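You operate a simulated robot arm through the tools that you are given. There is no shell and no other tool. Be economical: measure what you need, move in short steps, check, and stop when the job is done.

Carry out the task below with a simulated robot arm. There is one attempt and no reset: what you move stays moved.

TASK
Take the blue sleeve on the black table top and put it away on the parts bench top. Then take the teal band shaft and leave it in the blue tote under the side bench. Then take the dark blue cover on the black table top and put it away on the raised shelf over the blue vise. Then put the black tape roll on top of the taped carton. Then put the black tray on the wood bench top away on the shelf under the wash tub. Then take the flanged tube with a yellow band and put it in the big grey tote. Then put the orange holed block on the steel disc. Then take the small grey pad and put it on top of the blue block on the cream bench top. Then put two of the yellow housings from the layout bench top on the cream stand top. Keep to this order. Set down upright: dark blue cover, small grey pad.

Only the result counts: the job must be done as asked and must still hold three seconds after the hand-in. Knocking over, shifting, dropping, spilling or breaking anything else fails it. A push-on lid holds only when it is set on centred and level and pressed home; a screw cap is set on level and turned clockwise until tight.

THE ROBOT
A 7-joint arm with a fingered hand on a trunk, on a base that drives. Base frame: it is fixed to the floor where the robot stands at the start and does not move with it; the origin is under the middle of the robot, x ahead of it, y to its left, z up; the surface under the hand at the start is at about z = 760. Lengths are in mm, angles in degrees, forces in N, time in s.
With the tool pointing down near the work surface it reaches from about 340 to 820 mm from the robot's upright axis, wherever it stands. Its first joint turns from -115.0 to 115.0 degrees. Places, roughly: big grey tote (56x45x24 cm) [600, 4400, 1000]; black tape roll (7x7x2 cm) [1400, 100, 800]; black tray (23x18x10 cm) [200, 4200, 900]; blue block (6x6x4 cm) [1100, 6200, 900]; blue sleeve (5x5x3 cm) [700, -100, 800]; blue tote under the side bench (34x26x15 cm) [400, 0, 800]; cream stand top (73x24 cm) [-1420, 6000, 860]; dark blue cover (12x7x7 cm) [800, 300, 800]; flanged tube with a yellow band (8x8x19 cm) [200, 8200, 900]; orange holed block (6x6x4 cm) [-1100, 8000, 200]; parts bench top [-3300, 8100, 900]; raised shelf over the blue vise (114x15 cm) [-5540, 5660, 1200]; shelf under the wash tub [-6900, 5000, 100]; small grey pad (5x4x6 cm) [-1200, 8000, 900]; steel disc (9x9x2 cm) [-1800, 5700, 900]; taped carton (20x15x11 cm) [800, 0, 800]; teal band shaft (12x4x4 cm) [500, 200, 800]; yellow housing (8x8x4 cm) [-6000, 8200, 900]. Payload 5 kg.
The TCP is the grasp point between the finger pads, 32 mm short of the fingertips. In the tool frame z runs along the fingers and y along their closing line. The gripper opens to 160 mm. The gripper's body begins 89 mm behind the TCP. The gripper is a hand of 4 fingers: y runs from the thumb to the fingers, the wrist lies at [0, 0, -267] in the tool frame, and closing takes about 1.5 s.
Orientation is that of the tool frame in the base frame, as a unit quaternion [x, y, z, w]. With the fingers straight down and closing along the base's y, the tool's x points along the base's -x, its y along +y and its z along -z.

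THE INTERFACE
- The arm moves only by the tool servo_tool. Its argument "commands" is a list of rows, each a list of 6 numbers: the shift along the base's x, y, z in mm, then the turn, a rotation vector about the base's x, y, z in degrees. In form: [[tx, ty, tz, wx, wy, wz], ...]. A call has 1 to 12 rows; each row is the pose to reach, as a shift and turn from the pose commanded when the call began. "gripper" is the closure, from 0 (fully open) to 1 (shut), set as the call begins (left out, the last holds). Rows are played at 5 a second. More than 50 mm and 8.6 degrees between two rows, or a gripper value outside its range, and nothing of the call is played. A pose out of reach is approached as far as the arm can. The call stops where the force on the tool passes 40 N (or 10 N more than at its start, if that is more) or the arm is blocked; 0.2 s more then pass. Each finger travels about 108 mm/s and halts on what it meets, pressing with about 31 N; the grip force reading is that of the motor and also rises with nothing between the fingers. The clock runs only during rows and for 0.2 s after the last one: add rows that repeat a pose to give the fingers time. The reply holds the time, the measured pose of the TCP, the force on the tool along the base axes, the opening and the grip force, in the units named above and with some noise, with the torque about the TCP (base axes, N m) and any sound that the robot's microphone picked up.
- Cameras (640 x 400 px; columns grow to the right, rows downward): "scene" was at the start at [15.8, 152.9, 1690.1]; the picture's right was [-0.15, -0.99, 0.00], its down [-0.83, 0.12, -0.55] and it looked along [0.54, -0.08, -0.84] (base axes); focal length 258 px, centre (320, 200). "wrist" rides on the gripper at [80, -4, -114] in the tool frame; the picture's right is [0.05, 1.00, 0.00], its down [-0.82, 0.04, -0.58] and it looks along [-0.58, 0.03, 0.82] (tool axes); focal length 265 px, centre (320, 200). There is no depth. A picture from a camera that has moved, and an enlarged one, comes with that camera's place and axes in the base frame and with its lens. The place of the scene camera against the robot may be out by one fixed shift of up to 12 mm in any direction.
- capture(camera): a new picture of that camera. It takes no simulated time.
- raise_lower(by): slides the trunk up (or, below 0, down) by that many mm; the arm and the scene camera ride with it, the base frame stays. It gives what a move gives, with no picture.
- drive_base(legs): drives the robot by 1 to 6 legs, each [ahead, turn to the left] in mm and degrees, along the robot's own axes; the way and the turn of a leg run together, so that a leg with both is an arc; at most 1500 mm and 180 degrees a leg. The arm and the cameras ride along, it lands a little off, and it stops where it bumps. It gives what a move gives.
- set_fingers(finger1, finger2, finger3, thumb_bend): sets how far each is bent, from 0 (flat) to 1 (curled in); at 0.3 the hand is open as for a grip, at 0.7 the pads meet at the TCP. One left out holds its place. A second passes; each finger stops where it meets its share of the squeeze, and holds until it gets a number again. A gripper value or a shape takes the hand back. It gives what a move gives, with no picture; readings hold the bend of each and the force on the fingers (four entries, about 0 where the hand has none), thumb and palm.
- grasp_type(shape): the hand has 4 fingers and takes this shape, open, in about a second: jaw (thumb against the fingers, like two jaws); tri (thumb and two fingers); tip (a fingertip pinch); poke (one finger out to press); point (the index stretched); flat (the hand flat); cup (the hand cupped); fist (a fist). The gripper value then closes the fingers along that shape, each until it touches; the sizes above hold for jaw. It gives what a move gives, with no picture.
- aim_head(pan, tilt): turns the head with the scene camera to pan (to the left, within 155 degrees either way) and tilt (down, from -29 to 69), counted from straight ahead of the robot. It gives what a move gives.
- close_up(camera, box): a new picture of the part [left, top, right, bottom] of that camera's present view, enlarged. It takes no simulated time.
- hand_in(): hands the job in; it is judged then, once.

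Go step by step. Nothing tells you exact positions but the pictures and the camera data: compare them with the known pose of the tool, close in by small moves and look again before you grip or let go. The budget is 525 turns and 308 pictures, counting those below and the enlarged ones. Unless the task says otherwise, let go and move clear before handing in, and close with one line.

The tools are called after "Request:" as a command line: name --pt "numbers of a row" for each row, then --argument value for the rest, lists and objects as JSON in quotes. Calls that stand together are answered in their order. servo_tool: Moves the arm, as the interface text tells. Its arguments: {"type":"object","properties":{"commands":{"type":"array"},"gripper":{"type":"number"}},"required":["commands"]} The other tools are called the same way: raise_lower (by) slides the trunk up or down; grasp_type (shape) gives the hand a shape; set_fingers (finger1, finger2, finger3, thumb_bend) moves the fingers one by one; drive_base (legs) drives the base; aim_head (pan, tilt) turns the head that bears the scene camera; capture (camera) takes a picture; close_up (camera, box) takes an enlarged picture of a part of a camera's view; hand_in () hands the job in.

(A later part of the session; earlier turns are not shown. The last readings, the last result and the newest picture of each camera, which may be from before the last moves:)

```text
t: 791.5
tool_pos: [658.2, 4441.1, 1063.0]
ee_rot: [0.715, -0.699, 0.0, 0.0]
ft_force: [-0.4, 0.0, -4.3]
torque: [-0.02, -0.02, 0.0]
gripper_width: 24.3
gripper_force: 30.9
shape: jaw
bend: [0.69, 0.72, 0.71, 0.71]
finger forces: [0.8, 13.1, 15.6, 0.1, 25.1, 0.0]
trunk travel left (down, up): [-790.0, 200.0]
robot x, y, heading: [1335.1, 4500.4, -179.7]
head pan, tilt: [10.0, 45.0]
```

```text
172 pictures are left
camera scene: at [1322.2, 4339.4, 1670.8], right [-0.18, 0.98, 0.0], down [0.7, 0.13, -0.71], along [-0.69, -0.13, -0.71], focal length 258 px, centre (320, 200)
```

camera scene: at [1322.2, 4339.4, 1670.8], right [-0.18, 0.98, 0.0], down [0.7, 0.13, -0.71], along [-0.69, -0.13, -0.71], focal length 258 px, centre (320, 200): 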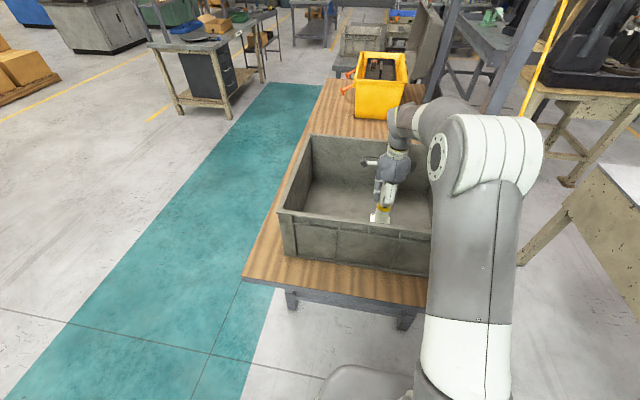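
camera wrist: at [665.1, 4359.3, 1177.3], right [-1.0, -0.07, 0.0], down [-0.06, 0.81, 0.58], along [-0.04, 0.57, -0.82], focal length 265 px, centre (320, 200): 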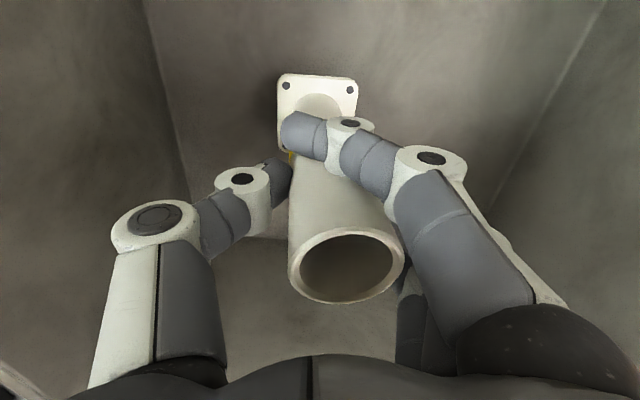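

Request:
servo_tool --pt "0 0 -15 0 0 0" --pt "0 0 -28 0 0 0" --pt "0 0 -36 0 0 0" --pt "0 0 -40 0 0 0" --pt "0 0 -44 0 0 0" --pt "0 0 -48 0 0 0" --pt "0 0 -52 0 0 0" --pt "0 0 -56 0 0 0"

```text
t: 793.4
tool_pos: [664.0, 4438.4, 1016.4]
ee_rot: [0.716, -0.698, -0.002, 0.005]
ft_force: [8.1, -1.1, 26.6]
torque: [0.22, -0.26, -0.13]
gripper_width: 27.6
gripper_force: 30.9
shape: jaw
bend: [0.69, 0.73, 0.72, 0.72]
finger forces: [0.5, 12.7, 16.9, 0.1, 35.9, 0.0]
trunk travel left (down, up): [-790.0, 200.0]
robot x, y, heading: [1336.6, 4507.8, -179.5]
head pan, tilt: [10.0, 45.0]
stopped in row 8: the force on the tool passed its limit at 42 N (the readings are from after the stop); the commanded pose is now the measured one
```

Contact with the tote floor. I'll ease up 2 mm, release, and check it stands.

Request:
servo_tool --pt "0 0 3 0 0 0" --pt "0 0 3 0 0 0"

Request:
servo_tool --pt "0 0 0 0 0 0" --pt "0 0 0 0 0 0" --pt "0 0 0 0 0 0" --pt "0 0 0 0 0 0" --pt "0 0 0 0 0 0" --gripper 0.45

Request:
capture --camera "wrist"

```text
t: 794.0
tool_pos: [664.6, 4439.2, 1016.7]
ee_rot: [0.716, -0.698, 0.0, 0.002]
ft_force: [5.2, -0.2, 18.7]
torque: [0.18, 0.07, -0.08]
gripper_width: 27.7
gripper_force: 30.7
shape: jaw
bend: [0.69, 0.73, 0.72, 0.72]
finger forces: [0.5, 13.1, 17.1, 0.0, 32.6, 0.1]
trunk travel left (down, up): [-790.0, 200.0]
robot x, y, heading: [1337.9, 4507.1, -179.4]
head pan, tilt: [10.0, 45.0]
```

```text
t: 795.2
tool_pos: [662.7, 4438.8, 1015.4]
ee_rot: [0.716, -0.698, 0.001, 0.002]
ft_force: [0.3, -0.4, -0.6]
torque: [0.0, 0.01, -0.01]
gripper_width: 87.0
gripper_force: 0.2
shape: jaw
bend: [0.72, 0.72, 0.72, 0.7]
finger forces: [0.0, 0.0, 0.0, 0.0, 0.1, 0.1]
trunk travel left (down, up): [-790.0, 200.0]
robot x, y, heading: [1335.2, 4505.8, -179.6]
head pan, tilt: [10.0, 45.0]
```

```text
171 pictures are left
camera wrist: at [669.1, 4358.3, 1129.7], right [-1.0, -0.08, 0.0], down [-0.06, 0.82, 0.57], along [-0.05, 0.57, -0.82], focal length 265 px, centre (320, 200)
```

wrist: 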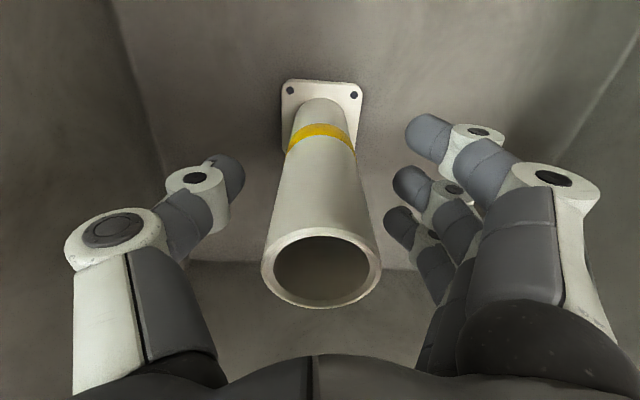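

The tube stands in the tote. Lifting clear.

Request:
servo_tool --pt "0 0 45 0 0 0" --pt "0 0 90 0 0 0" --pt "0 0 135 0 0 0" --pt "0 0 180 0 0 0" --pt "0 0 225 0 0 0" --pt "0 0 265 0 0 0" --pt "45 10 265 0 0 0" --pt "90 20 265 0 0 0" --pt "135 30 265 0 0 0" --pt "180 40 265 0 0 0" --pt "215 50 265 0 0 0"

Request:
capture --camera "scene"

```text
t: 797.6
tool_pos: [878.9, 4489.9, 1280.1]
ee_rot: [0.716, -0.699, 0.001, 0.003]
ft_force: [-0.2, 0.4, 0.3]
torque: [-0.03, 0.02, -0.02]
gripper_width: 87.4
gripper_force: 0.1
shape: jaw
bend: [0.72, 0.72, 0.72, 0.7]
finger forces: [0.1, 0.1, 0.0, 0.0, 0.1, 0.0]
trunk travel left (down, up): [-790.0, 200.0]
robot x, y, heading: [1337.9, 4505.5, -179.5]
head pan, tilt: [10.0, 45.0]
```

```text
170 pictures are left
camera scene: at [1325.3, 4340.0, 1670.9], right [-0.18, 0.98, 0.0], down [0.69, 0.13, -0.71], along [-0.7, -0.13, -0.71], focal length 258 px, centre (320, 200)
```

scene: 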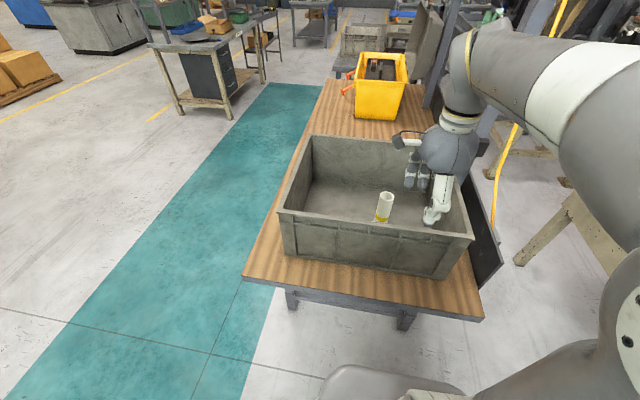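

The tube is done. Next is the orange holed block on the lower shelf of the Tooling bench. I'll drive back around, restoring neutral hand yaw.

Request:
servo_tool --pt "0 0 0 0 0 8" --pt "0 0 0 0 0 16" --pt "0 0 0 0 0 24" --pt "0 0 0 0 0 32" --pt "0 0 0 0 0 40" --pt "0 0 0 0 0 48" --pt "0 0 0 0 0 56" --pt "0 0 0 0 0 64" --pt "0 0 0 0 0 72" --pt "0 0 0 0 0 80" --pt "0 0 0 0 0 88" --pt "0 0 0 0 0 90"

Request:
drive_base --legs '[[-420, 0], [0, -90], [1400, 0], [1150, 0], [0, 90]]'

```text
t: 800.2
tool_pos: [875.9, 4489.8, 1280.2]
ee_rot: [1.0, 0.013, 0.002, 0.002]
ft_force: [-0.3, -0.7, -0.6]
torque: [0.0, 0.02, -0.01]
gripper_width: 87.6
gripper_force: 0.0
shape: jaw
bend: [0.72, 0.72, 0.72, 0.7]
finger forces: [0.0, 0.0, 0.0, 0.0, 0.0, 0.0]
trunk travel left (down, up): [-790.0, 200.0]
robot x, y, heading: [1335.7, 4502.0, -179.5]
head pan, tilt: [10.0, 45.0]
```

```text
t: 822.3
tool_pos: [1382.9, 6971.1, 1281.9]
ee_rot: [1.0, 0.021, 0.002, 0.001]
ft_force: [-0.2, 0.7, -0.2]
torque: [-0.01, -0.02, -0.03]
gripper_width: 87.5
gripper_force: 0.2
shape: jaw
bend: [0.72, 0.72, 0.72, 0.7]
finger forces: [0.0, 0.0, 0.1, 0.1, 0.0, 0.0]
trunk travel left (down, up): [-790.0, 200.0]
robot x, y, heading: [1841.6, 6992.9, -178.8]
head pan, tilt: [10.0, 45.0]
```

Request:
drive_base --legs '[[0, -2], [1500, 0], [1400, 0], [0, -90]]'

Request:
raise_lower --by -400

Request:
raise_lower --by -300

Request:
aim_head --pan 0 --tilt 30

Request:
capture --camera "scene"

```text
t: 840.4
tool_pos: [-1043.2, 7557.5, 1280.9]
ee_rot: [-0.707, 0.707, -0.001, -0.002]
ft_force: [0.0, -0.3, -0.2]
torque: [-0.01, 0.01, 0.04]
gripper_width: 87.3
gripper_force: 0.1
shape: jaw
bend: [0.72, 0.72, 0.72, 0.7]
finger forces: [0.0, 0.0, 0.0, 0.0, 0.0, 0.0]
trunk travel left (down, up): [-790.0, 200.0]
robot x, y, heading: [-1039.6, 7098.3, 89.3]
head pan, tilt: [10.0, 45.0]
```

```text
t: 844.2
tool_pos: [-1044.1, 7557.9, 881.3]
ee_rot: [0.707, -0.707, 0.0, 0.003]
ft_force: [0.0, 0.6, 0.4]
torque: [0.01, 0.0, -0.01]
gripper_width: 87.5
gripper_force: 0.0
shape: jaw
bend: [0.72, 0.72, 0.72, 0.7]
finger forces: [0.0, 0.1, 0.0, 0.0, 0.0, 0.1]
trunk travel left (down, up): [-390.0, 600.0]
robot x, y, heading: [-1038.9, 7097.6, 89.0]
head pan, tilt: [10.0, 45.0]
```

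```text
t: 847.2
tool_pos: [-1044.1, 7558.6, 581.0]
ee_rot: [-0.707, 0.707, 0.0, -0.002]
ft_force: [-0.1, -0.4, 1.0]
torque: [0.05, 0.03, 0.01]
gripper_width: 87.4
gripper_force: 0.1
shape: jaw
bend: [0.72, 0.72, 0.72, 0.7]
finger forces: [0.0, 0.0, 0.0, 0.0, 0.1, 0.1]
trunk travel left (down, up): [-90.0, 900.0]
robot x, y, heading: [-1041.0, 7095.3, 88.8]
head pan, tilt: [10.0, 45.0]
```

```text
t: 848.0
tool_pos: [-1042.8, 7558.9, 580.6]
ee_rot: [0.707, -0.707, 0.0, 0.003]
ft_force: [0.7, 0.1, -0.2]
torque: [0.0, 0.01, 0.01]
gripper_width: 87.7
gripper_force: 0.1
shape: jaw
bend: [0.72, 0.72, 0.72, 0.7]
finger forces: [0.0, 0.1, 0.0, 0.0, 0.1, 0.0]
trunk travel left (down, up): [-90.0, 900.0]
robot x, y, heading: [-1035.0, 7098.5, 88.9]
head pan, tilt: [0.0, 30.0]
```

```text
169 pictures are left
camera scene: at [-1189.6, 7138.0, 993.4], right [1.0, -0.02, 0.0], down [-0.01, -0.5, -0.87], along [0.01, 0.87, -0.5], focal length 258 px, centre (320, 200)
```

scene: 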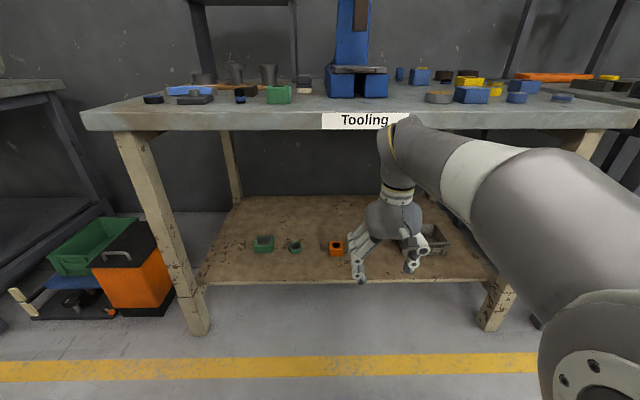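

Request:
close_up --camera "scene" --box '[240, 220, 380, 300]'

```text
4.57 times, centred on (310, 260) of scene
camera zoom: at [-1189.6, 7138.0, 993.4], right [1.0, -0.02, 0.0], down [-0.01, -0.5, -0.87], along [0.01, 0.87, -0.5], focal length 1180 px, centre (366, -74)
```

zoom: 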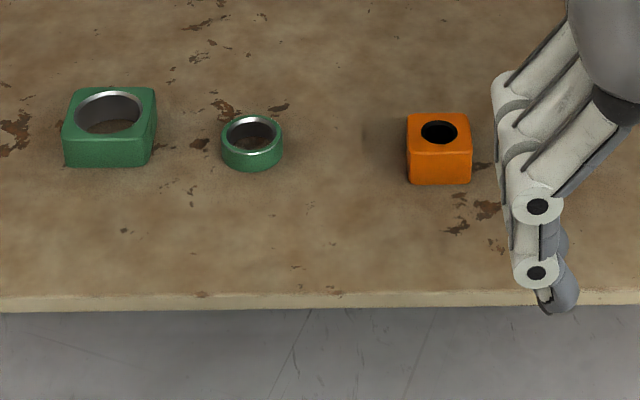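

The block is axis-aligned near (-1113, 7985) on the lower shelf at z ≈ 250. I'll lower the trunk fully, tilt the hand 20° forward, and move it in front of the opening.

Request:
raise_lower --by -90

Request:
servo_tool --pt "-10 10 -15 5 0 0" --pt "-25 30 -30 10 0 0" --pt "-40 55 -45 15 0 0" --pt "-55 80 -60 20 0 0" --pt "-70 110 -75 20 0 0" --pt "-70 145 -90 20 0 0" --pt "-70 145 -90 20 0 0" --gripper 0.3

Request:
capture --camera "wrist"

Request:
capture --camera "scene"

```text
t: 849.2
tool_pos: [-1043.7, 7559.0, 491.8]
ee_rot: [-0.707, 0.708, 0.0, -0.003]
ft_force: [-0.2, 0.0, 0.0]
torque: [-0.02, -0.01, 0.0]
gripper_width: 87.6
gripper_force: 0.2
shape: jaw
bend: [0.72, 0.72, 0.72, 0.7]
finger forces: [0.1, 0.0, 0.0, 0.0, 0.0, 0.0]
trunk travel left (down, up): [0.0, 990.0]
robot x, y, heading: [-1039.1, 7098.9, 88.9]
head pan, tilt: [0.0, 30.0]
```

```text
t: 850.8
tool_pos: [-1112.0, 7703.9, 403.5]
ee_rot: [0.697, -0.696, -0.123, -0.121]
ft_force: [-1.0, 0.9, 0.0]
torque: [0.01, 0.01, -0.01]
gripper_width: 111.1
gripper_force: 0.1
shape: jaw
bend: [0.67, 0.67, 0.67, 0.63]
finger forces: [0.0, 0.0, 0.0, 0.1, 0.0, 0.1]
trunk travel left (down, up): [0.0, 990.0]
robot x, y, heading: [-1036.7, 7097.5, 89.1]
head pan, tilt: [0.0, 30.0]
```

```text
167 pictures are left
camera wrist: at [-1107.4, 7588.9, 483.1], right [-1.0, -0.05, -0.01], down [-0.04, 0.57, 0.82], along [-0.03, 0.82, -0.57], focal length 265 px, centre (320, 200)
```

wrist: 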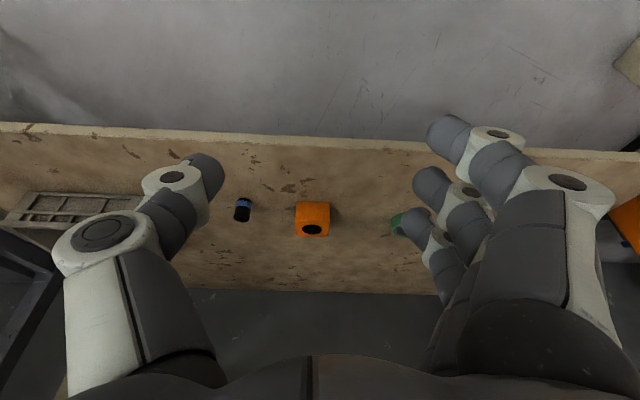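

```text
166 pictures are left
camera scene: at [-1189.6, 7138.0, 903.4], right [1.0, -0.02, 0.0], down [-0.01, -0.5, -0.87], along [0.02, 0.87, -0.5], focal length 258 px, centre (320, 200)
```

scene: 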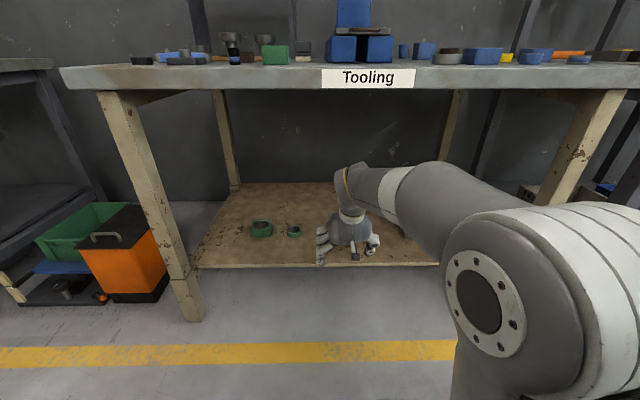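

Triangulating puts the block top at about (-1108, 8039, 238), with the shelf at ≈ 200. I'll drive 90 mm forward and reach in stepwise.

Request:
drive_base --legs '[[95, 0]]'

Request:
servo_tool --pt "0 25 -15 0 0 0" --pt "0 50 -30 0 0 0" --pt "0 75 -45 0 0 0" --pt "0 100 -55 0 0 0" --pt "0 130 -65 0 0 0" --pt "0 130 -65 0 0 0"

Request:
capture --camera "wrist"

Request:
capture --camera "scene"

```text
t: 852.0
tool_pos: [-1109.4, 7798.7, 403.2]
ee_rot: [-0.696, 0.697, 0.123, 0.12]
ft_force: [0.3, -0.5, -0.3]
torque: [-0.02, -0.02, 0.0]
gripper_width: 111.7
gripper_force: 0.1
shape: jaw
bend: [0.67, 0.67, 0.67, 0.63]
finger forces: [0.0, 0.0, 0.0, 0.1, 0.0, 0.1]
trunk travel left (down, up): [0.0, 990.0]
robot x, y, heading: [-1034.9, 7193.2, 88.8]
head pan, tilt: [0.0, 30.0]
```

```text
t: 853.4
tool_pos: [-1107.4, 7925.3, 339.5]
ee_rot: [-0.696, 0.697, 0.122, 0.121]
ft_force: [0.2, 0.2, -0.9]
torque: [0.0, -0.01, -0.04]
gripper_width: 111.4
gripper_force: 0.1
shape: jaw
bend: [0.67, 0.67, 0.67, 0.63]
finger forces: [0.0, 0.0, 0.1, 0.0, 0.1, 0.1]
trunk travel left (down, up): [0.0, 990.0]
robot x, y, heading: [-1040.0, 7195.0, 89.0]
head pan, tilt: [0.0, 30.0]
```

```text
165 pictures are left
camera wrist: at [-1104.0, 7810.3, 419.4], right [-1.0, -0.05, -0.01], down [-0.04, 0.57, 0.82], along [-0.03, 0.82, -0.57], focal length 265 px, centre (320, 200)
```

wrist: 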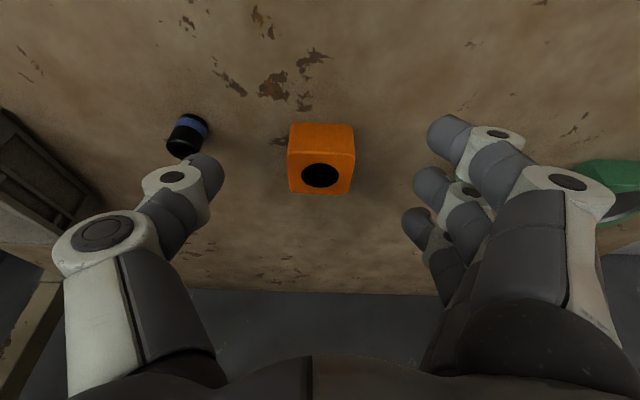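

```text
164 pictures are left
camera scene: at [-1187.7, 7232.2, 903.4], right [1.0, -0.02, 0.0], down [-0.01, -0.5, -0.87], along [0.02, 0.87, -0.5], focal length 258 px, centre (320, 200)
```

scene: 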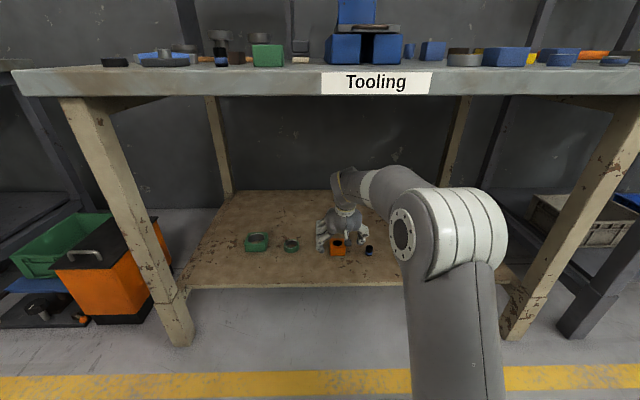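

Updated fix: block top centre (-1109, 8003, 257), shelf ≈ 217. I'll move in over the block.

Request:
servo_tool --pt "-1 25 -5 0 0 0" --pt "-2 50 -12 0 0 0" --pt "-2 60 -25 0 0 0" --pt "-2 66 -45 0 0 0" --pt "-2 66 -45 0 0 0" --gripper 0.38

Request:
capture --camera "wrist"

```text
t: 854.5
tool_pos: [-1110.1, 7993.3, 291.5]
ee_rot: [-0.696, 0.697, 0.123, 0.12]
ft_force: [-0.6, 1.0, -0.6]
torque: [0.02, 0.01, -0.02]
gripper_width: 99.2
gripper_force: 0.0
shape: jaw
bend: [0.7, 0.7, 0.7, 0.68]
finger forces: [0.1, 0.1, 0.0, 0.0, 0.0, 0.0]
trunk travel left (down, up): [0.0, 990.0]
robot x, y, heading: [-1037.5, 7188.3, 88.7]
head pan, tilt: [0.0, 30.0]
```

```text
163 pictures are left
camera wrist: at [-1104.6, 7878.1, 371.6], right [-1.0, -0.05, -0.01], down [-0.04, 0.57, 0.82], along [-0.03, 0.82, -0.57], focal length 265 px, centre (320, 200)
```

wrist: 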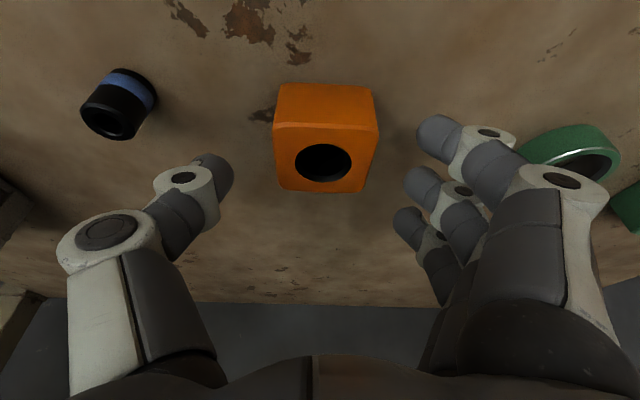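

Request:
servo_tool --pt "0 -1 -8 0 0 0" --pt "0 -2 -16 0 0 0" --pt "0 -2 -21 0 0 0" --pt "0 -2 -21 0 0 0"

Request:
capture --camera "wrist"

```text
t: 855.5
tool_pos: [-1109.3, 7991.5, 271.9]
ee_rot: [-0.696, 0.697, 0.123, 0.121]
ft_force: [0.1, 0.8, -0.5]
torque: [0.0, -0.03, 0.01]
gripper_width: 99.6
gripper_force: 0.2
shape: jaw
bend: [0.7, 0.7, 0.7, 0.68]
finger forces: [0.1, 0.0, 0.0, 0.1, 0.0, 0.0]
trunk travel left (down, up): [0.0, 990.0]
robot x, y, heading: [-1040.4, 7188.7, 89.0]
head pan, tilt: [0.0, 30.0]
```

```text
162 pictures are left
camera wrist: at [-1105.1, 7876.3, 351.7], right [-1.0, -0.05, -0.01], down [-0.04, 0.57, 0.82], along [-0.03, 0.82, -0.57], focal length 265 px, centre (320, 200)
```

wrist: 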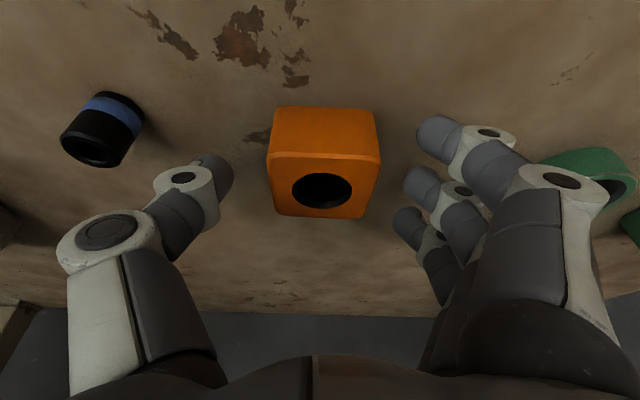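

Request:
servo_tool --pt "0 3 -3 0 0 0" --pt "0 6 -6 0 0 0" --pt "0 6 -6 0 0 0"

Request:
servo_tool --pt "0 0 0 0 0 0" --pt "0 0 0 0 0 0" --pt "0 0 0 0 0 0" --pt "0 0 0 0 0 0" --pt "0 0 0 0 0 0" --pt "0 0 0 0 0 0" --pt "0 0 0 0 0 0" --gripper 1.0

Request:
capture --camera "wrist"

```text
t: 856.4
tool_pos: [-1109.6, 7998.5, 266.0]
ee_rot: [-0.696, 0.697, 0.123, 0.121]
ft_force: [0.3, -0.2, 0.4]
torque: [0.02, -0.03, -0.01]
gripper_width: 99.9
gripper_force: 0.1
shape: jaw
bend: [0.7, 0.7, 0.7, 0.68]
finger forces: [0.1, 0.1, 0.1, 0.0, 0.0, 0.1]
trunk travel left (down, up): [0.0, 990.0]
robot x, y, heading: [-1038.6, 7191.7, 88.9]
head pan, tilt: [0.0, 30.0]
```

```text
t: 858.0
tool_pos: [-1110.8, 7997.2, 265.2]
ee_rot: [-0.696, 0.697, 0.123, 0.121]
ft_force: [-1.4, 1.7, -1.0]
torque: [-0.02, 0.05, -0.01]
gripper_width: 52.4
gripper_force: 31.1
shape: jaw
bend: [0.73, 0.73, 0.73, 0.7]
finger forces: [9.5, 9.4, 9.1, 0.0, 27.8, 0.0]
trunk travel left (down, up): [0.0, 990.0]
robot x, y, heading: [-1039.8, 7195.0, 88.8]
head pan, tilt: [0.0, 30.0]
```

```text
161 pictures are left
camera wrist: at [-1105.3, 7882.5, 346.2], right [-1.0, -0.05, -0.01], down [-0.04, 0.57, 0.82], along [-0.03, 0.82, -0.57], focal length 265 px, centre (320, 200)
```

wrist: 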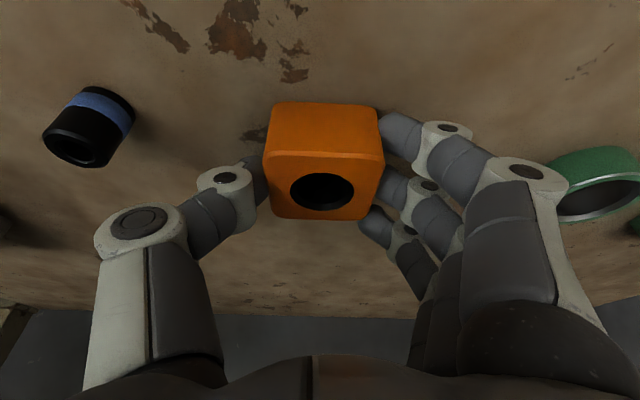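

Solid grip on all fingers. I'll lift slightly and withdraw from under the bench.

Request:
servo_tool --pt "0 0 10 0 0 0" --pt "0 0 25 0 0 0" --pt "0 -5 45 0 0 0" --pt "0 -30 60 0 0 0" --pt "0 -65 75 0 0 0" --pt "0 -105 85 0 0 0" --pt "0 -145 95 0 0 0" --pt "0 -185 105 0 0 0" --pt "0 -225 115 0 0 0" --pt "0 -265 125 0 0 0"

Request:
capture --camera "wrist"

```text
t: 860.1
tool_pos: [-1111.1, 7730.3, 390.5]
ee_rot: [-0.696, 0.697, 0.122, 0.121]
ft_force: [0.8, 0.1, -5.0]
torque: [0.0, 0.04, 0.02]
gripper_width: 52.5
gripper_force: 31.1
shape: jaw
bend: [0.73, 0.73, 0.73, 0.7]
finger forces: [9.4, 9.3, 9.0, 0.1, 28.1, 0.1]
trunk travel left (down, up): [0.0, 990.0]
robot x, y, heading: [-1041.0, 7195.8, 88.8]
head pan, tilt: [0.0, 30.0]
```

```text
160 pictures are left
camera wrist: at [-1106.1, 7615.5, 471.1], right [-1.0, -0.05, -0.02], down [-0.04, 0.57, 0.82], along [-0.03, 0.82, -0.57], focal length 265 px, centre (320, 200)
```

wrist: 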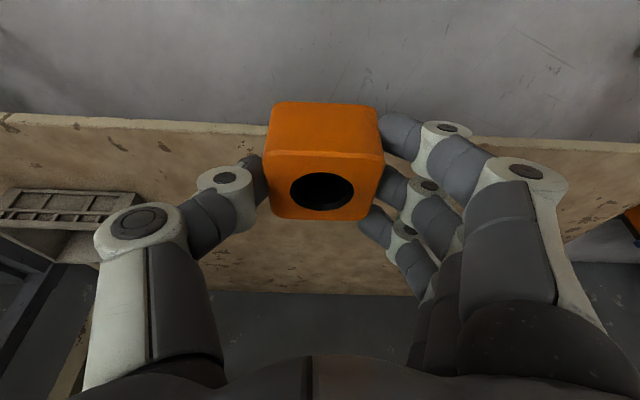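

Request:
drive_base --legs '[[-200, 0]]'

Request:
raise_lower --by 400

Request:
raise_lower --by 400

Request:
aim_head --pan 135 --tilt 25

Request:
capture --camera "scene"

```text
t: 861.7
tool_pos: [-1113.1, 7536.6, 391.0]
ee_rot: [-0.695, 0.698, 0.122, 0.121]
ft_force: [-0.6, 0.2, -5.1]
torque: [-0.06, -0.02, -0.02]
gripper_width: 52.4
gripper_force: 31.1
shape: jaw
bend: [0.73, 0.73, 0.73, 0.7]
finger forces: [9.5, 9.4, 9.2, 0.0, 28.1, 0.1]
trunk travel left (down, up): [0.0, 990.0]
robot x, y, heading: [-1042.5, 6996.8, 88.6]
head pan, tilt: [0.0, 30.0]
```

```text
t: 865.6
tool_pos: [-1114.1, 7535.7, 791.8]
ee_rot: [-0.695, 0.698, 0.123, 0.121]
ft_force: [-0.2, 0.6, -5.6]
torque: [-0.01, 0.01, 0.0]
gripper_width: 52.4
gripper_force: 31.1
shape: jaw
bend: [0.73, 0.73, 0.73, 0.7]
finger forces: [9.5, 9.2, 9.1, 0.0, 28.2, 0.0]
trunk travel left (down, up): [-400.0, 590.0]
robot x, y, heading: [-1042.9, 6997.0, 88.6]
head pan, tilt: [0.0, 30.0]
```

```text
t: 869.4
tool_pos: [-1111.6, 7535.7, 1191.9]
ee_rot: [-0.694, 0.699, 0.123, 0.121]
ft_force: [0.0, -0.3, -5.0]
torque: [-0.03, 0.01, 0.02]
gripper_width: 52.5
gripper_force: 31.1
shape: jaw
bend: [0.73, 0.73, 0.73, 0.7]
finger forces: [9.4, 9.3, 9.0, 0.1, 28.2, 0.1]
trunk travel left (down, up): [-800.0, 190.0]
robot x, y, heading: [-1045.1, 6992.2, 88.7]
head pan, tilt: [0.0, 30.0]
```

```text
t: 871.6
tool_pos: [-1112.6, 7534.7, 1191.4]
ee_rot: [-0.695, 0.698, 0.122, 0.12]
ft_force: [0.2, 0.1, -5.5]
torque: [-0.05, 0.0, 0.03]
gripper_width: 52.6
gripper_force: 31.6
shape: jaw
bend: [0.73, 0.73, 0.73, 0.7]
finger forces: [9.4, 9.3, 9.1, 0.0, 28.1, 0.0]
trunk travel left (down, up): [-800.0, 190.0]
robot x, y, heading: [-1045.6, 6996.0, 88.9]
head pan, tilt: [135.0, 25.0]
```

```text
159 pictures are left
camera scene: at [-1260.7, 6883.5, 1711.4], right [-0.69, 0.72, 0.0], down [0.31, 0.29, -0.91], along [-0.66, -0.63, -0.42], focal length 258 px, centre (320, 200)
```

scene: 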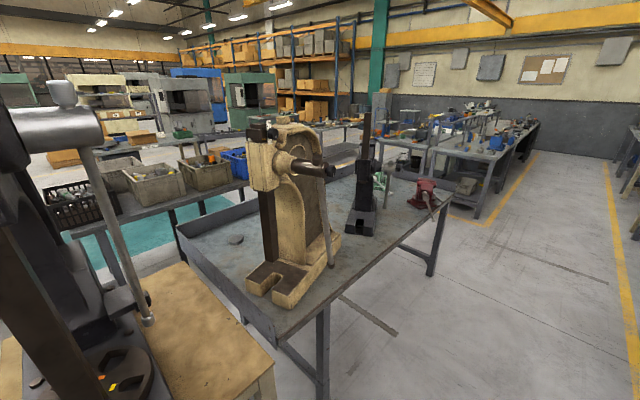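

I can see the steel disc near (-1836, 5668) on the machine bench, reachable from the passage to its south-east. I'll drive to the gap at x ≈ -420 and reverse south through it.

Request:
drive_base --legs '[[0, -89], [625, 0], [0, 90]]'

Request:
aim_head --pan 155 --tilt 30

Request:
capture --camera "scene"

```text
t: 882.7
tool_pos: [-503.5, 7516.1, 1191.3]
ee_rot: [0.697, -0.696, -0.122, -0.121]
ft_force: [-0.3, 0.9, -5.8]
torque: [-0.03, -0.01, -0.01]
gripper_width: 52.5
gripper_force: 31.0
shape: jaw
bend: [0.73, 0.73, 0.73, 0.7]
finger forces: [9.4, 9.3, 9.2, 0.1, 27.9, 0.0]
trunk travel left (down, up): [-800.0, 190.0]
robot x, y, heading: [-429.8, 6979.8, 89.0]
head pan, tilt: [135.0, 25.0]
```

```text
t: 883.5
tool_pos: [-503.8, 7517.5, 1191.5]
ee_rot: [0.698, -0.695, -0.123, -0.121]
ft_force: [0.4, -0.2, -5.8]
torque: [-0.01, 0.02, 0.01]
gripper_width: 52.2
gripper_force: 30.8
shape: jaw
bend: [0.73, 0.73, 0.73, 0.7]
finger forces: [9.3, 9.3, 9.3, 0.0, 27.9, 0.0]
trunk travel left (down, up): [-800.0, 190.0]
robot x, y, heading: [-427.0, 6977.2, 89.2]
head pan, tilt: [154.7, 30.0]
```

```text
158 pictures are left
camera scene: at [-619.2, 6845.9, 1703.5], right [-0.9, 0.44, 0.0], down [0.22, 0.45, -0.87], along [-0.38, -0.78, -0.5], focal length 258 px, centre (320, 200)
```

scene: 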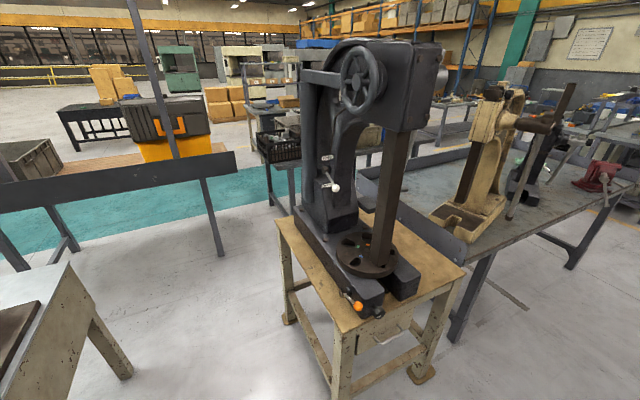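

Request:
drive_base --legs '[[-1000, 0], [-760, 0], [0, 91], [400, 0]]'

Request:
aim_head --pan -20 --tilt 35

Request:
capture --camera "scene"

```text
t: 898.4
tool_pos: [-1444.6, 5185.9, 1190.8]
ee_rot: [0.985, -0.018, -0.171, -0.002]
ft_force: [-0.4, -0.2, -6.6]
torque: [0.02, -0.05, 0.0]
gripper_width: 52.5
gripper_force: 30.7
shape: jaw
bend: [0.73, 0.73, 0.73, 0.7]
finger forces: [9.3, 9.3, 9.2, 0.0, 27.9, 0.1]
trunk travel left (down, up): [-800.0, 190.0]
robot x, y, heading: [-904.7, 5242.2, 177.0]
head pan, tilt: [154.7, 30.0]
```

```text
t: 901.0
tool_pos: [-1443.2, 5184.9, 1190.8]
ee_rot: [0.985, -0.018, -0.172, -0.002]
ft_force: [-0.4, 0.4, -4.7]
torque: [0.01, -0.01, 0.01]
gripper_width: 52.1
gripper_force: 31.0
shape: jaw
bend: [0.73, 0.73, 0.73, 0.7]
finger forces: [9.2, 9.3, 9.2, 0.0, 27.7, 0.0]
trunk travel left (down, up): [-800.0, 190.0]
robot x, y, heading: [-899.5, 5239.7, 176.8]
head pan, tilt: [-20.0, 35.0]
```

```text
157 pictures are left
camera scene: at [-926.7, 5120.6, 1695.6], right [0.39, 0.92, 0.0], down [0.53, -0.23, -0.82], along [-0.75, 0.32, -0.57], focal length 258 px, centre (320, 200)
```

scene: 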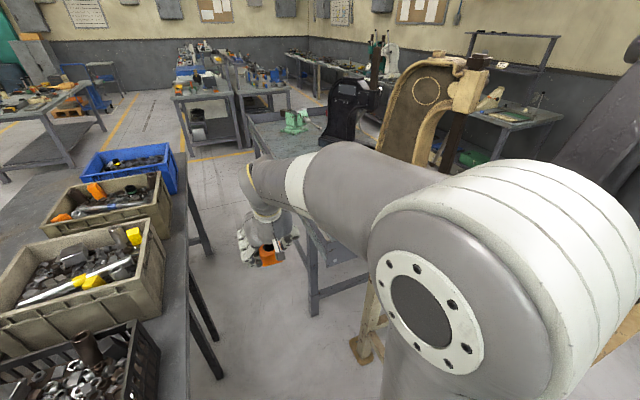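

Request:
drive_base --legs '[[0, 4], [300, 0]]'

Request:
capture --camera "wrist"

Request:
capture --camera "scene"

```text
t: 903.5
tool_pos: [-1748.7, 5142.7, 1190.2]
ee_rot: [0.985, 0.017, -0.171, 0.004]
ft_force: [-0.5, 0.4, -6.5]
torque: [0.0, -0.04, -0.01]
gripper_width: 52.2
gripper_force: 31.6
shape: jaw
bend: [0.73, 0.73, 0.73, 0.7]
finger forces: [9.3, 9.4, 9.3, 0.1, 28.2, 0.0]
trunk travel left (down, up): [-800.0, 190.0]
robot x, y, heading: [-1213.0, 5235.8, -179.0]
head pan, tilt: [-20.0, 35.0]
```

```text
156 pictures are left
camera wrist: at [-1635.0, 5150.0, 1270.8], right [0.08, -1.0, -0.01], down [-0.57, -0.06, 0.82], along [-0.82, -0.06, -0.57], focal length 265 px, centre (320, 200)
```

wrist: 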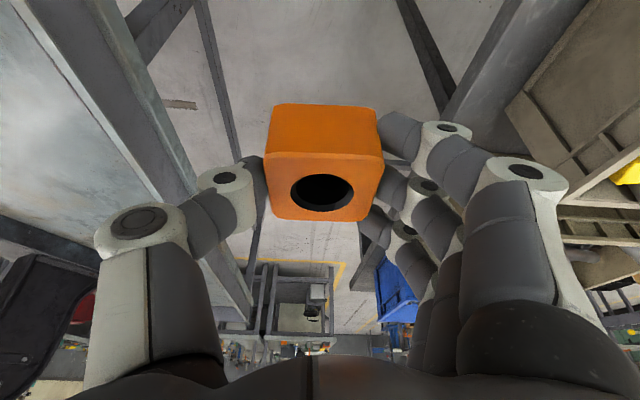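

```text
155 pictures are left
camera scene: at [-1228.4, 5113.7, 1695.6], right [0.33, 0.94, 0.0], down [0.54, -0.19, -0.82], along [-0.77, 0.27, -0.57], focal length 258 px, centre (320, 200)
```

scene: 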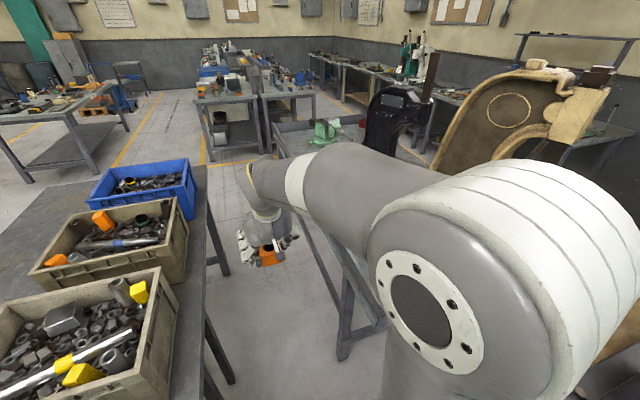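

I'll swing the hand over toward the disc at height, then use the wrist camera.

Request:
servo_tool --pt "0 45 0 0 0 0" --pt "0 90 0 0 0 0" --pt "0 135 0 0 0 0" --pt "0 180 0 0 0 0" --pt "0 225 0 0 0 0" --pt "0 270 0 0 0 0" --pt "0 315 0 0 0 0" --pt "0 360 0 0 0 0" --pt "0 400 0 0 0 0" --pt "0 430 0 0 0 0"

Request:
capture --camera "wrist"

Request:
capture --camera "scene"

```text
t: 905.7
tool_pos: [-1748.0, 5575.2, 1190.6]
ee_rot: [0.985, 0.016, -0.172, 0.003]
ft_force: [0.3, 1.0, -4.5]
torque: [-0.02, -0.02, -0.01]
gripper_width: 52.2
gripper_force: 31.3
shape: jaw
bend: [0.73, 0.73, 0.73, 0.7]
finger forces: [9.5, 9.5, 9.4, 0.1, 28.3, 0.1]
trunk travel left (down, up): [-800.0, 190.0]
robot x, y, heading: [-1212.1, 5233.7, -179.1]
head pan, tilt: [-20.0, 35.0]
```

```text
154 pictures are left
camera wrist: at [-1634.0, 5583.5, 1271.5], right [0.08, -1.0, -0.01], down [-0.57, -0.06, 0.82], along [-0.82, -0.06, -0.57], focal length 265 px, centre (320, 200)
```

wrist: 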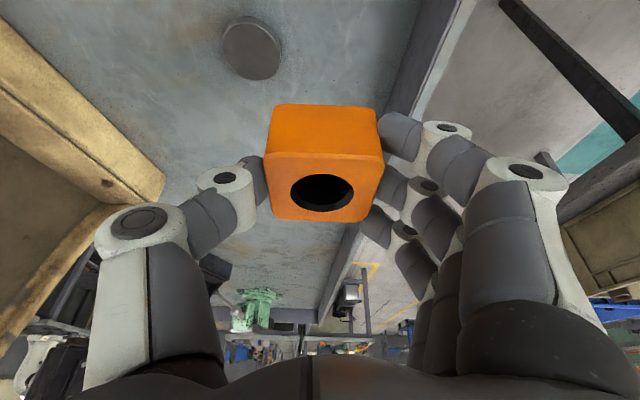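

```text
153 pictures are left
camera scene: at [-1227.2, 5115.7, 1695.8], right [0.33, 0.94, 0.0], down [0.54, -0.19, -0.82], along [-0.77, 0.27, -0.57], focal length 258 px, centre (320, 200)
```

scene: 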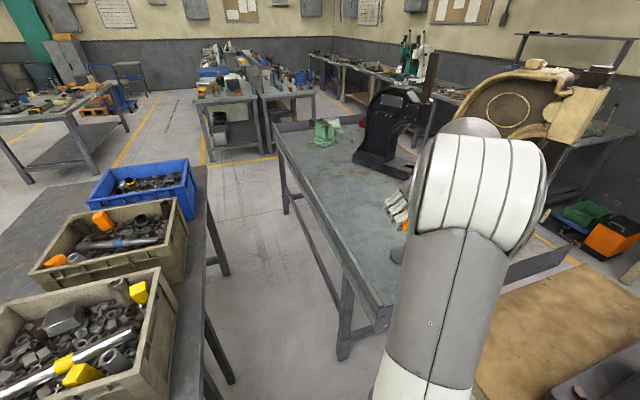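

The disc reads at about (-1821, 5669). I'll move above it and descend partway.

Request:
servo_tool --pt "-22 31 0 0 0 0" --pt "-45 62 0 0 0 0" --pt "-67 94 0 0 0 0" --pt "-67 94 -45 0 0 0" --pt "-67 94 -90 0 0 0" --pt "-67 94 -130 0 0 0" --pt "-67 94 -165 0 0 0" --pt "-67 94 -165 0 0 0"

Request:
capture --camera "wrist"

Request:
aim_head --pan -35 --tilt 45

Request:
capture --camera "scene"

```text
t: 907.5
tool_pos: [-1816.9, 5665.8, 1026.5]
ee_rot: [0.985, 0.016, -0.172, 0.004]
ft_force: [0.1, -0.8, -5.2]
torque: [0.0, -0.03, 0.02]
gripper_width: 52.2
gripper_force: 31.4
shape: jaw
bend: [0.73, 0.73, 0.73, 0.7]
finger forces: [9.6, 9.6, 9.4, 0.0, 28.5, 0.0]
trunk travel left (down, up): [-800.0, 190.0]
robot x, y, heading: [-1213.7, 5236.2, -179.3]
head pan, tilt: [-20.0, 35.0]
```

```text
152 pictures are left
camera wrist: at [-1702.1, 5672.8, 1106.5], right [0.08, -1.0, -0.02], down [-0.57, -0.06, 0.82], along [-0.82, -0.06, -0.57], focal length 265 px, centre (320, 200)
```

wrist: 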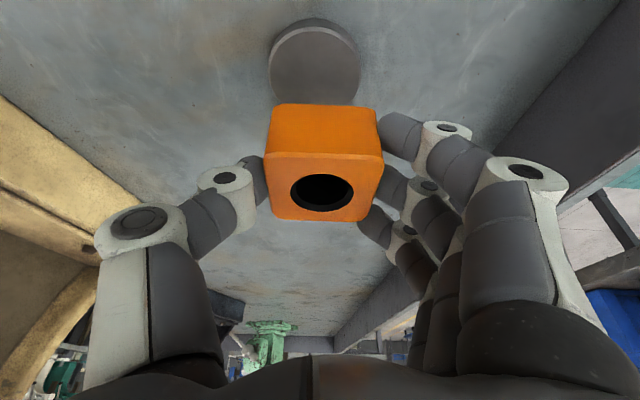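

```text
t: 908.3
tool_pos: [-1815.6, 5666.5, 1025.7]
ee_rot: [0.985, 0.016, -0.172, 0.004]
ft_force: [-0.8, -0.2, -4.9]
torque: [-0.01, -0.03, -0.02]
gripper_width: 52.3
gripper_force: 31.4
shape: jaw
bend: [0.73, 0.73, 0.73, 0.7]
finger forces: [9.7, 9.7, 9.3, 0.0, 28.5, 0.1]
trunk travel left (down, up): [-800.0, 190.0]
robot x, y, heading: [-1212.9, 5238.3, -179.1]
head pan, tilt: [-35.0, 45.0]
```

```text
151 pictures are left
camera scene: at [-1211.5, 5131.2, 1680.9], right [0.56, 0.83, 0.0], down [0.59, -0.4, -0.71], along [-0.59, 0.4, -0.71], focal length 258 px, centre (320, 200)
```

scene: 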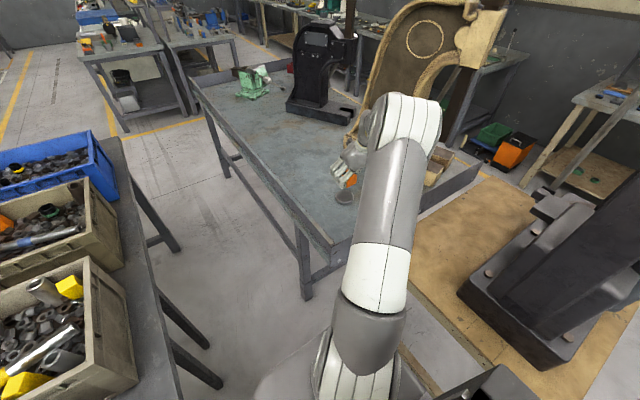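

Request:
servo_tool --pt "3 5 -30 0 0 0" --pt "3 5 -60 0 0 0" --pt "3 5 -75 0 0 0" --pt "3 5 -75 0 0 0"

Request:
capture --camera "wrist"

Request:
close_up --camera "scene" --box '[290, 130, 410, 240]'

```text
t: 909.3
tool_pos: [-1814.7, 5673.6, 949.4]
ee_rot: [0.985, 0.017, -0.171, 0.005]
ft_force: [-0.4, 0.3, -5.1]
torque: [0.01, -0.04, 0.02]
gripper_width: 52.2
gripper_force: 31.1
shape: jaw
bend: [0.73, 0.73, 0.73, 0.7]
finger forces: [9.5, 9.6, 9.4, 0.0, 28.4, 0.0]
trunk travel left (down, up): [-800.0, 190.0]
robot x, y, heading: [-1215.5, 5234.7, -179.2]
head pan, tilt: [-35.0, 45.0]
```

```text
150 pictures are left
camera wrist: at [-1699.7, 5681.0, 1030.1], right [0.08, -1.0, -0.01], down [-0.57, -0.06, 0.82], along [-0.82, -0.06, -0.57], focal length 265 px, centre (320, 200)
```

wrist: 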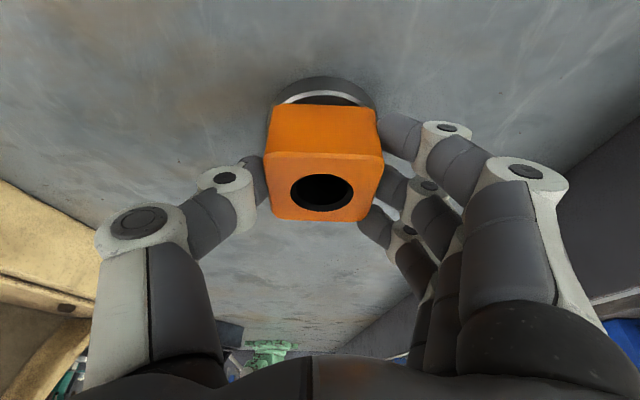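

```text
3.64 times, centred on (350, 185) of scene
camera zoom: at [-1211.4, 5131.2, 1680.9], right [0.56, 0.83, 0.0], down [0.59, -0.4, -0.71], along [-0.59, 0.4, -0.71], focal length 938 px, centre (211, 254)
```

zoom: 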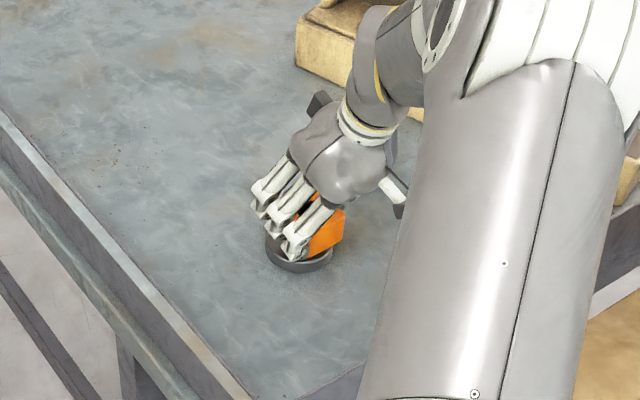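

Request:
servo_tool --pt "-6 0 -5 0 0 0" --pt "-6 0 -9 0 0 0" --pt "-6 0 -12 0 0 0" --pt "-6 0 -15 0 0 0" --pt "-6 0 -18 0 0 0" --pt "-6 0 -21 0 0 0"

Request:
capture --camera "wrist"

```text
t: 910.7
tool_pos: [-1818.9, 5672.6, 932.6]
ee_rot: [0.985, 0.017, -0.174, 0.003]
ft_force: [-0.2, -0.5, 13.7]
torque: [-0.15, -0.03, -0.04]
gripper_width: 52.3
gripper_force: 31.1
shape: jaw
bend: [0.74, 0.73, 0.73, 0.7]
finger forces: [11.7, 10.8, 10.0, 0.0, 31.9, 0.0]
trunk travel left (down, up): [-800.0, 190.0]
robot x, y, heading: [-1210.6, 5236.3, -179.0]
head pan, tilt: [-35.0, 45.0]
```

```text
148 pictures are left
camera wrist: at [-1704.7, 5679.0, 1013.2], right [0.08, -1.0, -0.02], down [-0.57, -0.06, 0.82], along [-0.82, -0.06, -0.57], focal length 265 px, centre (320, 200)
```

wrist: 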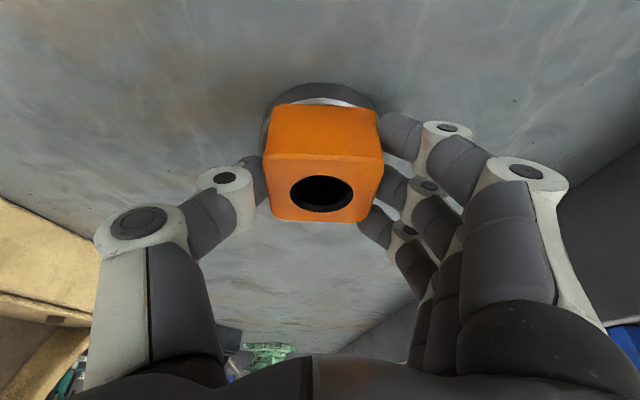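

The block is on the disc. Releasing and retreating along the tool axis.

Request:
servo_tool --pt "0 0 1 0 0 0" --pt "0 0 1 0 0 0" --pt "0 0 1 0 0 0" --pt "0 0 1 0 0 0" --pt "0 0 1 0 0 0" --pt "2 0 8 0 0 0" --pt "7 0 20 0 0 0" --pt "18 0 50 0 0 0" --pt "33 0 90 0 0 0" --pt "48 0 130 0 0 0" --gripper 0.48

Request:
capture --camera "wrist"

```text
t: 912.9
tool_pos: [-1770.7, 5671.7, 1061.4]
ee_rot: [0.985, 0.016, -0.172, 0.004]
ft_force: [0.2, 0.0, -0.2]
torque: [-0.02, 0.0, 0.0]
gripper_width: 82.7
gripper_force: 0.1
shape: jaw
bend: [0.72, 0.72, 0.72, 0.7]
finger forces: [0.1, 0.0, 0.0, 0.0, 0.0, 0.0]
trunk travel left (down, up): [-800.0, 190.0]
robot x, y, heading: [-1213.1, 5231.2, -179.4]
head pan, tilt: [-35.0, 45.0]
```

```text
147 pictures are left
camera wrist: at [-1656.7, 5678.6, 1142.1], right [0.08, -1.0, -0.02], down [-0.57, -0.06, 0.82], along [-0.82, -0.06, -0.57], focal length 265 px, centre (320, 200)
```

wrist: 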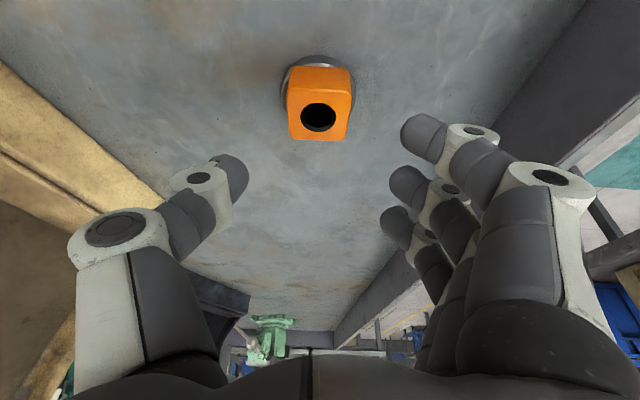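

The block sits flat on the disc. I'll retract the hand and drive back to the Tooling bench for the grey pad.

Request:
servo_tool --pt "0 0 40 0 0 0" --pt "0 0 85 0 0 0" --pt "0 0 130 0 0 0" --pt "15 -40 130 0 0 0" --pt "25 -85 130 0 0 0" --pt "25 -130 130 0 0 0" --pt "25 -175 130 0 0 0" --pt "25 -220 130 0 0 0" --pt "25 -265 130 0 0 0" --pt "25 -310 130 0 0 0" --pt "25 -355 130 0 0 0" --pt "25 -400 130 0 0 0"

Request:
servo_tool --pt "0 -45 0 0 0 0" --pt "0 -90 0 0 0 0" --pt "30 -100 0 0 7 0" --pt "60 -100 0 0 14 0" --pt "90 -100 0 0 20 0" --pt "90 -100 0 0 20 0"

Request:
drive_base --legs '[[-790, 0], [0, -90]]'

```text
t: 915.5
tool_pos: [-1746.7, 5269.0, 1186.6]
ee_rot: [0.985, 0.017, -0.17, 0.004]
ft_force: [-1.2, 0.0, -0.1]
torque: [0.05, -0.05, -0.03]
gripper_width: 82.6
gripper_force: 0.1
shape: jaw
bend: [0.72, 0.72, 0.72, 0.7]
finger forces: [0.0, 0.1, 0.0, 0.0, 0.0, 0.0]
trunk travel left (down, up): [-800.0, 190.0]
robot x, y, heading: [-1209.8, 5235.6, -179.3]
head pan, tilt: [-35.0, 45.0]
```

```text
t: 916.9
tool_pos: [-1685.9, 5163.2, 1151.8]
ee_rot: [0.94, 0.016, -0.341, 0.002]
ft_force: [0.0, 0.0, 0.1]
torque: [-0.04, -0.01, 0.0]
gripper_width: 83.3
gripper_force: 0.0
shape: jaw
bend: [0.72, 0.72, 0.72, 0.7]
finger forces: [0.1, 0.0, 0.1, 0.1, 0.1, 0.1]
out of reach, approached as far as the arm can: row 4, 5, 6
trunk travel left (down, up): [-800.0, 190.0]
robot x, y, heading: [-1212.3, 5236.2, -179.1]
head pan, tilt: [-35.0, 45.0]
```

```text
t: 924.8
tool_pos: [-520.1, 5715.7, 1151.1]
ee_rot: [0.688, -0.642, -0.245, -0.235]
ft_force: [0.6, -0.1, 0.1]
torque: [-0.03, -0.01, 0.01]
gripper_width: 83.2
gripper_force: 0.2
shape: jaw
bend: [0.72, 0.72, 0.72, 0.7]
finger forces: [0.0, 0.0, 0.0, 0.0, 0.0, 0.0]
trunk travel left (down, up): [-800.0, 190.0]
robot x, y, heading: [-435.7, 5249.1, 92.7]
head pan, tilt: [-35.0, 45.0]
```

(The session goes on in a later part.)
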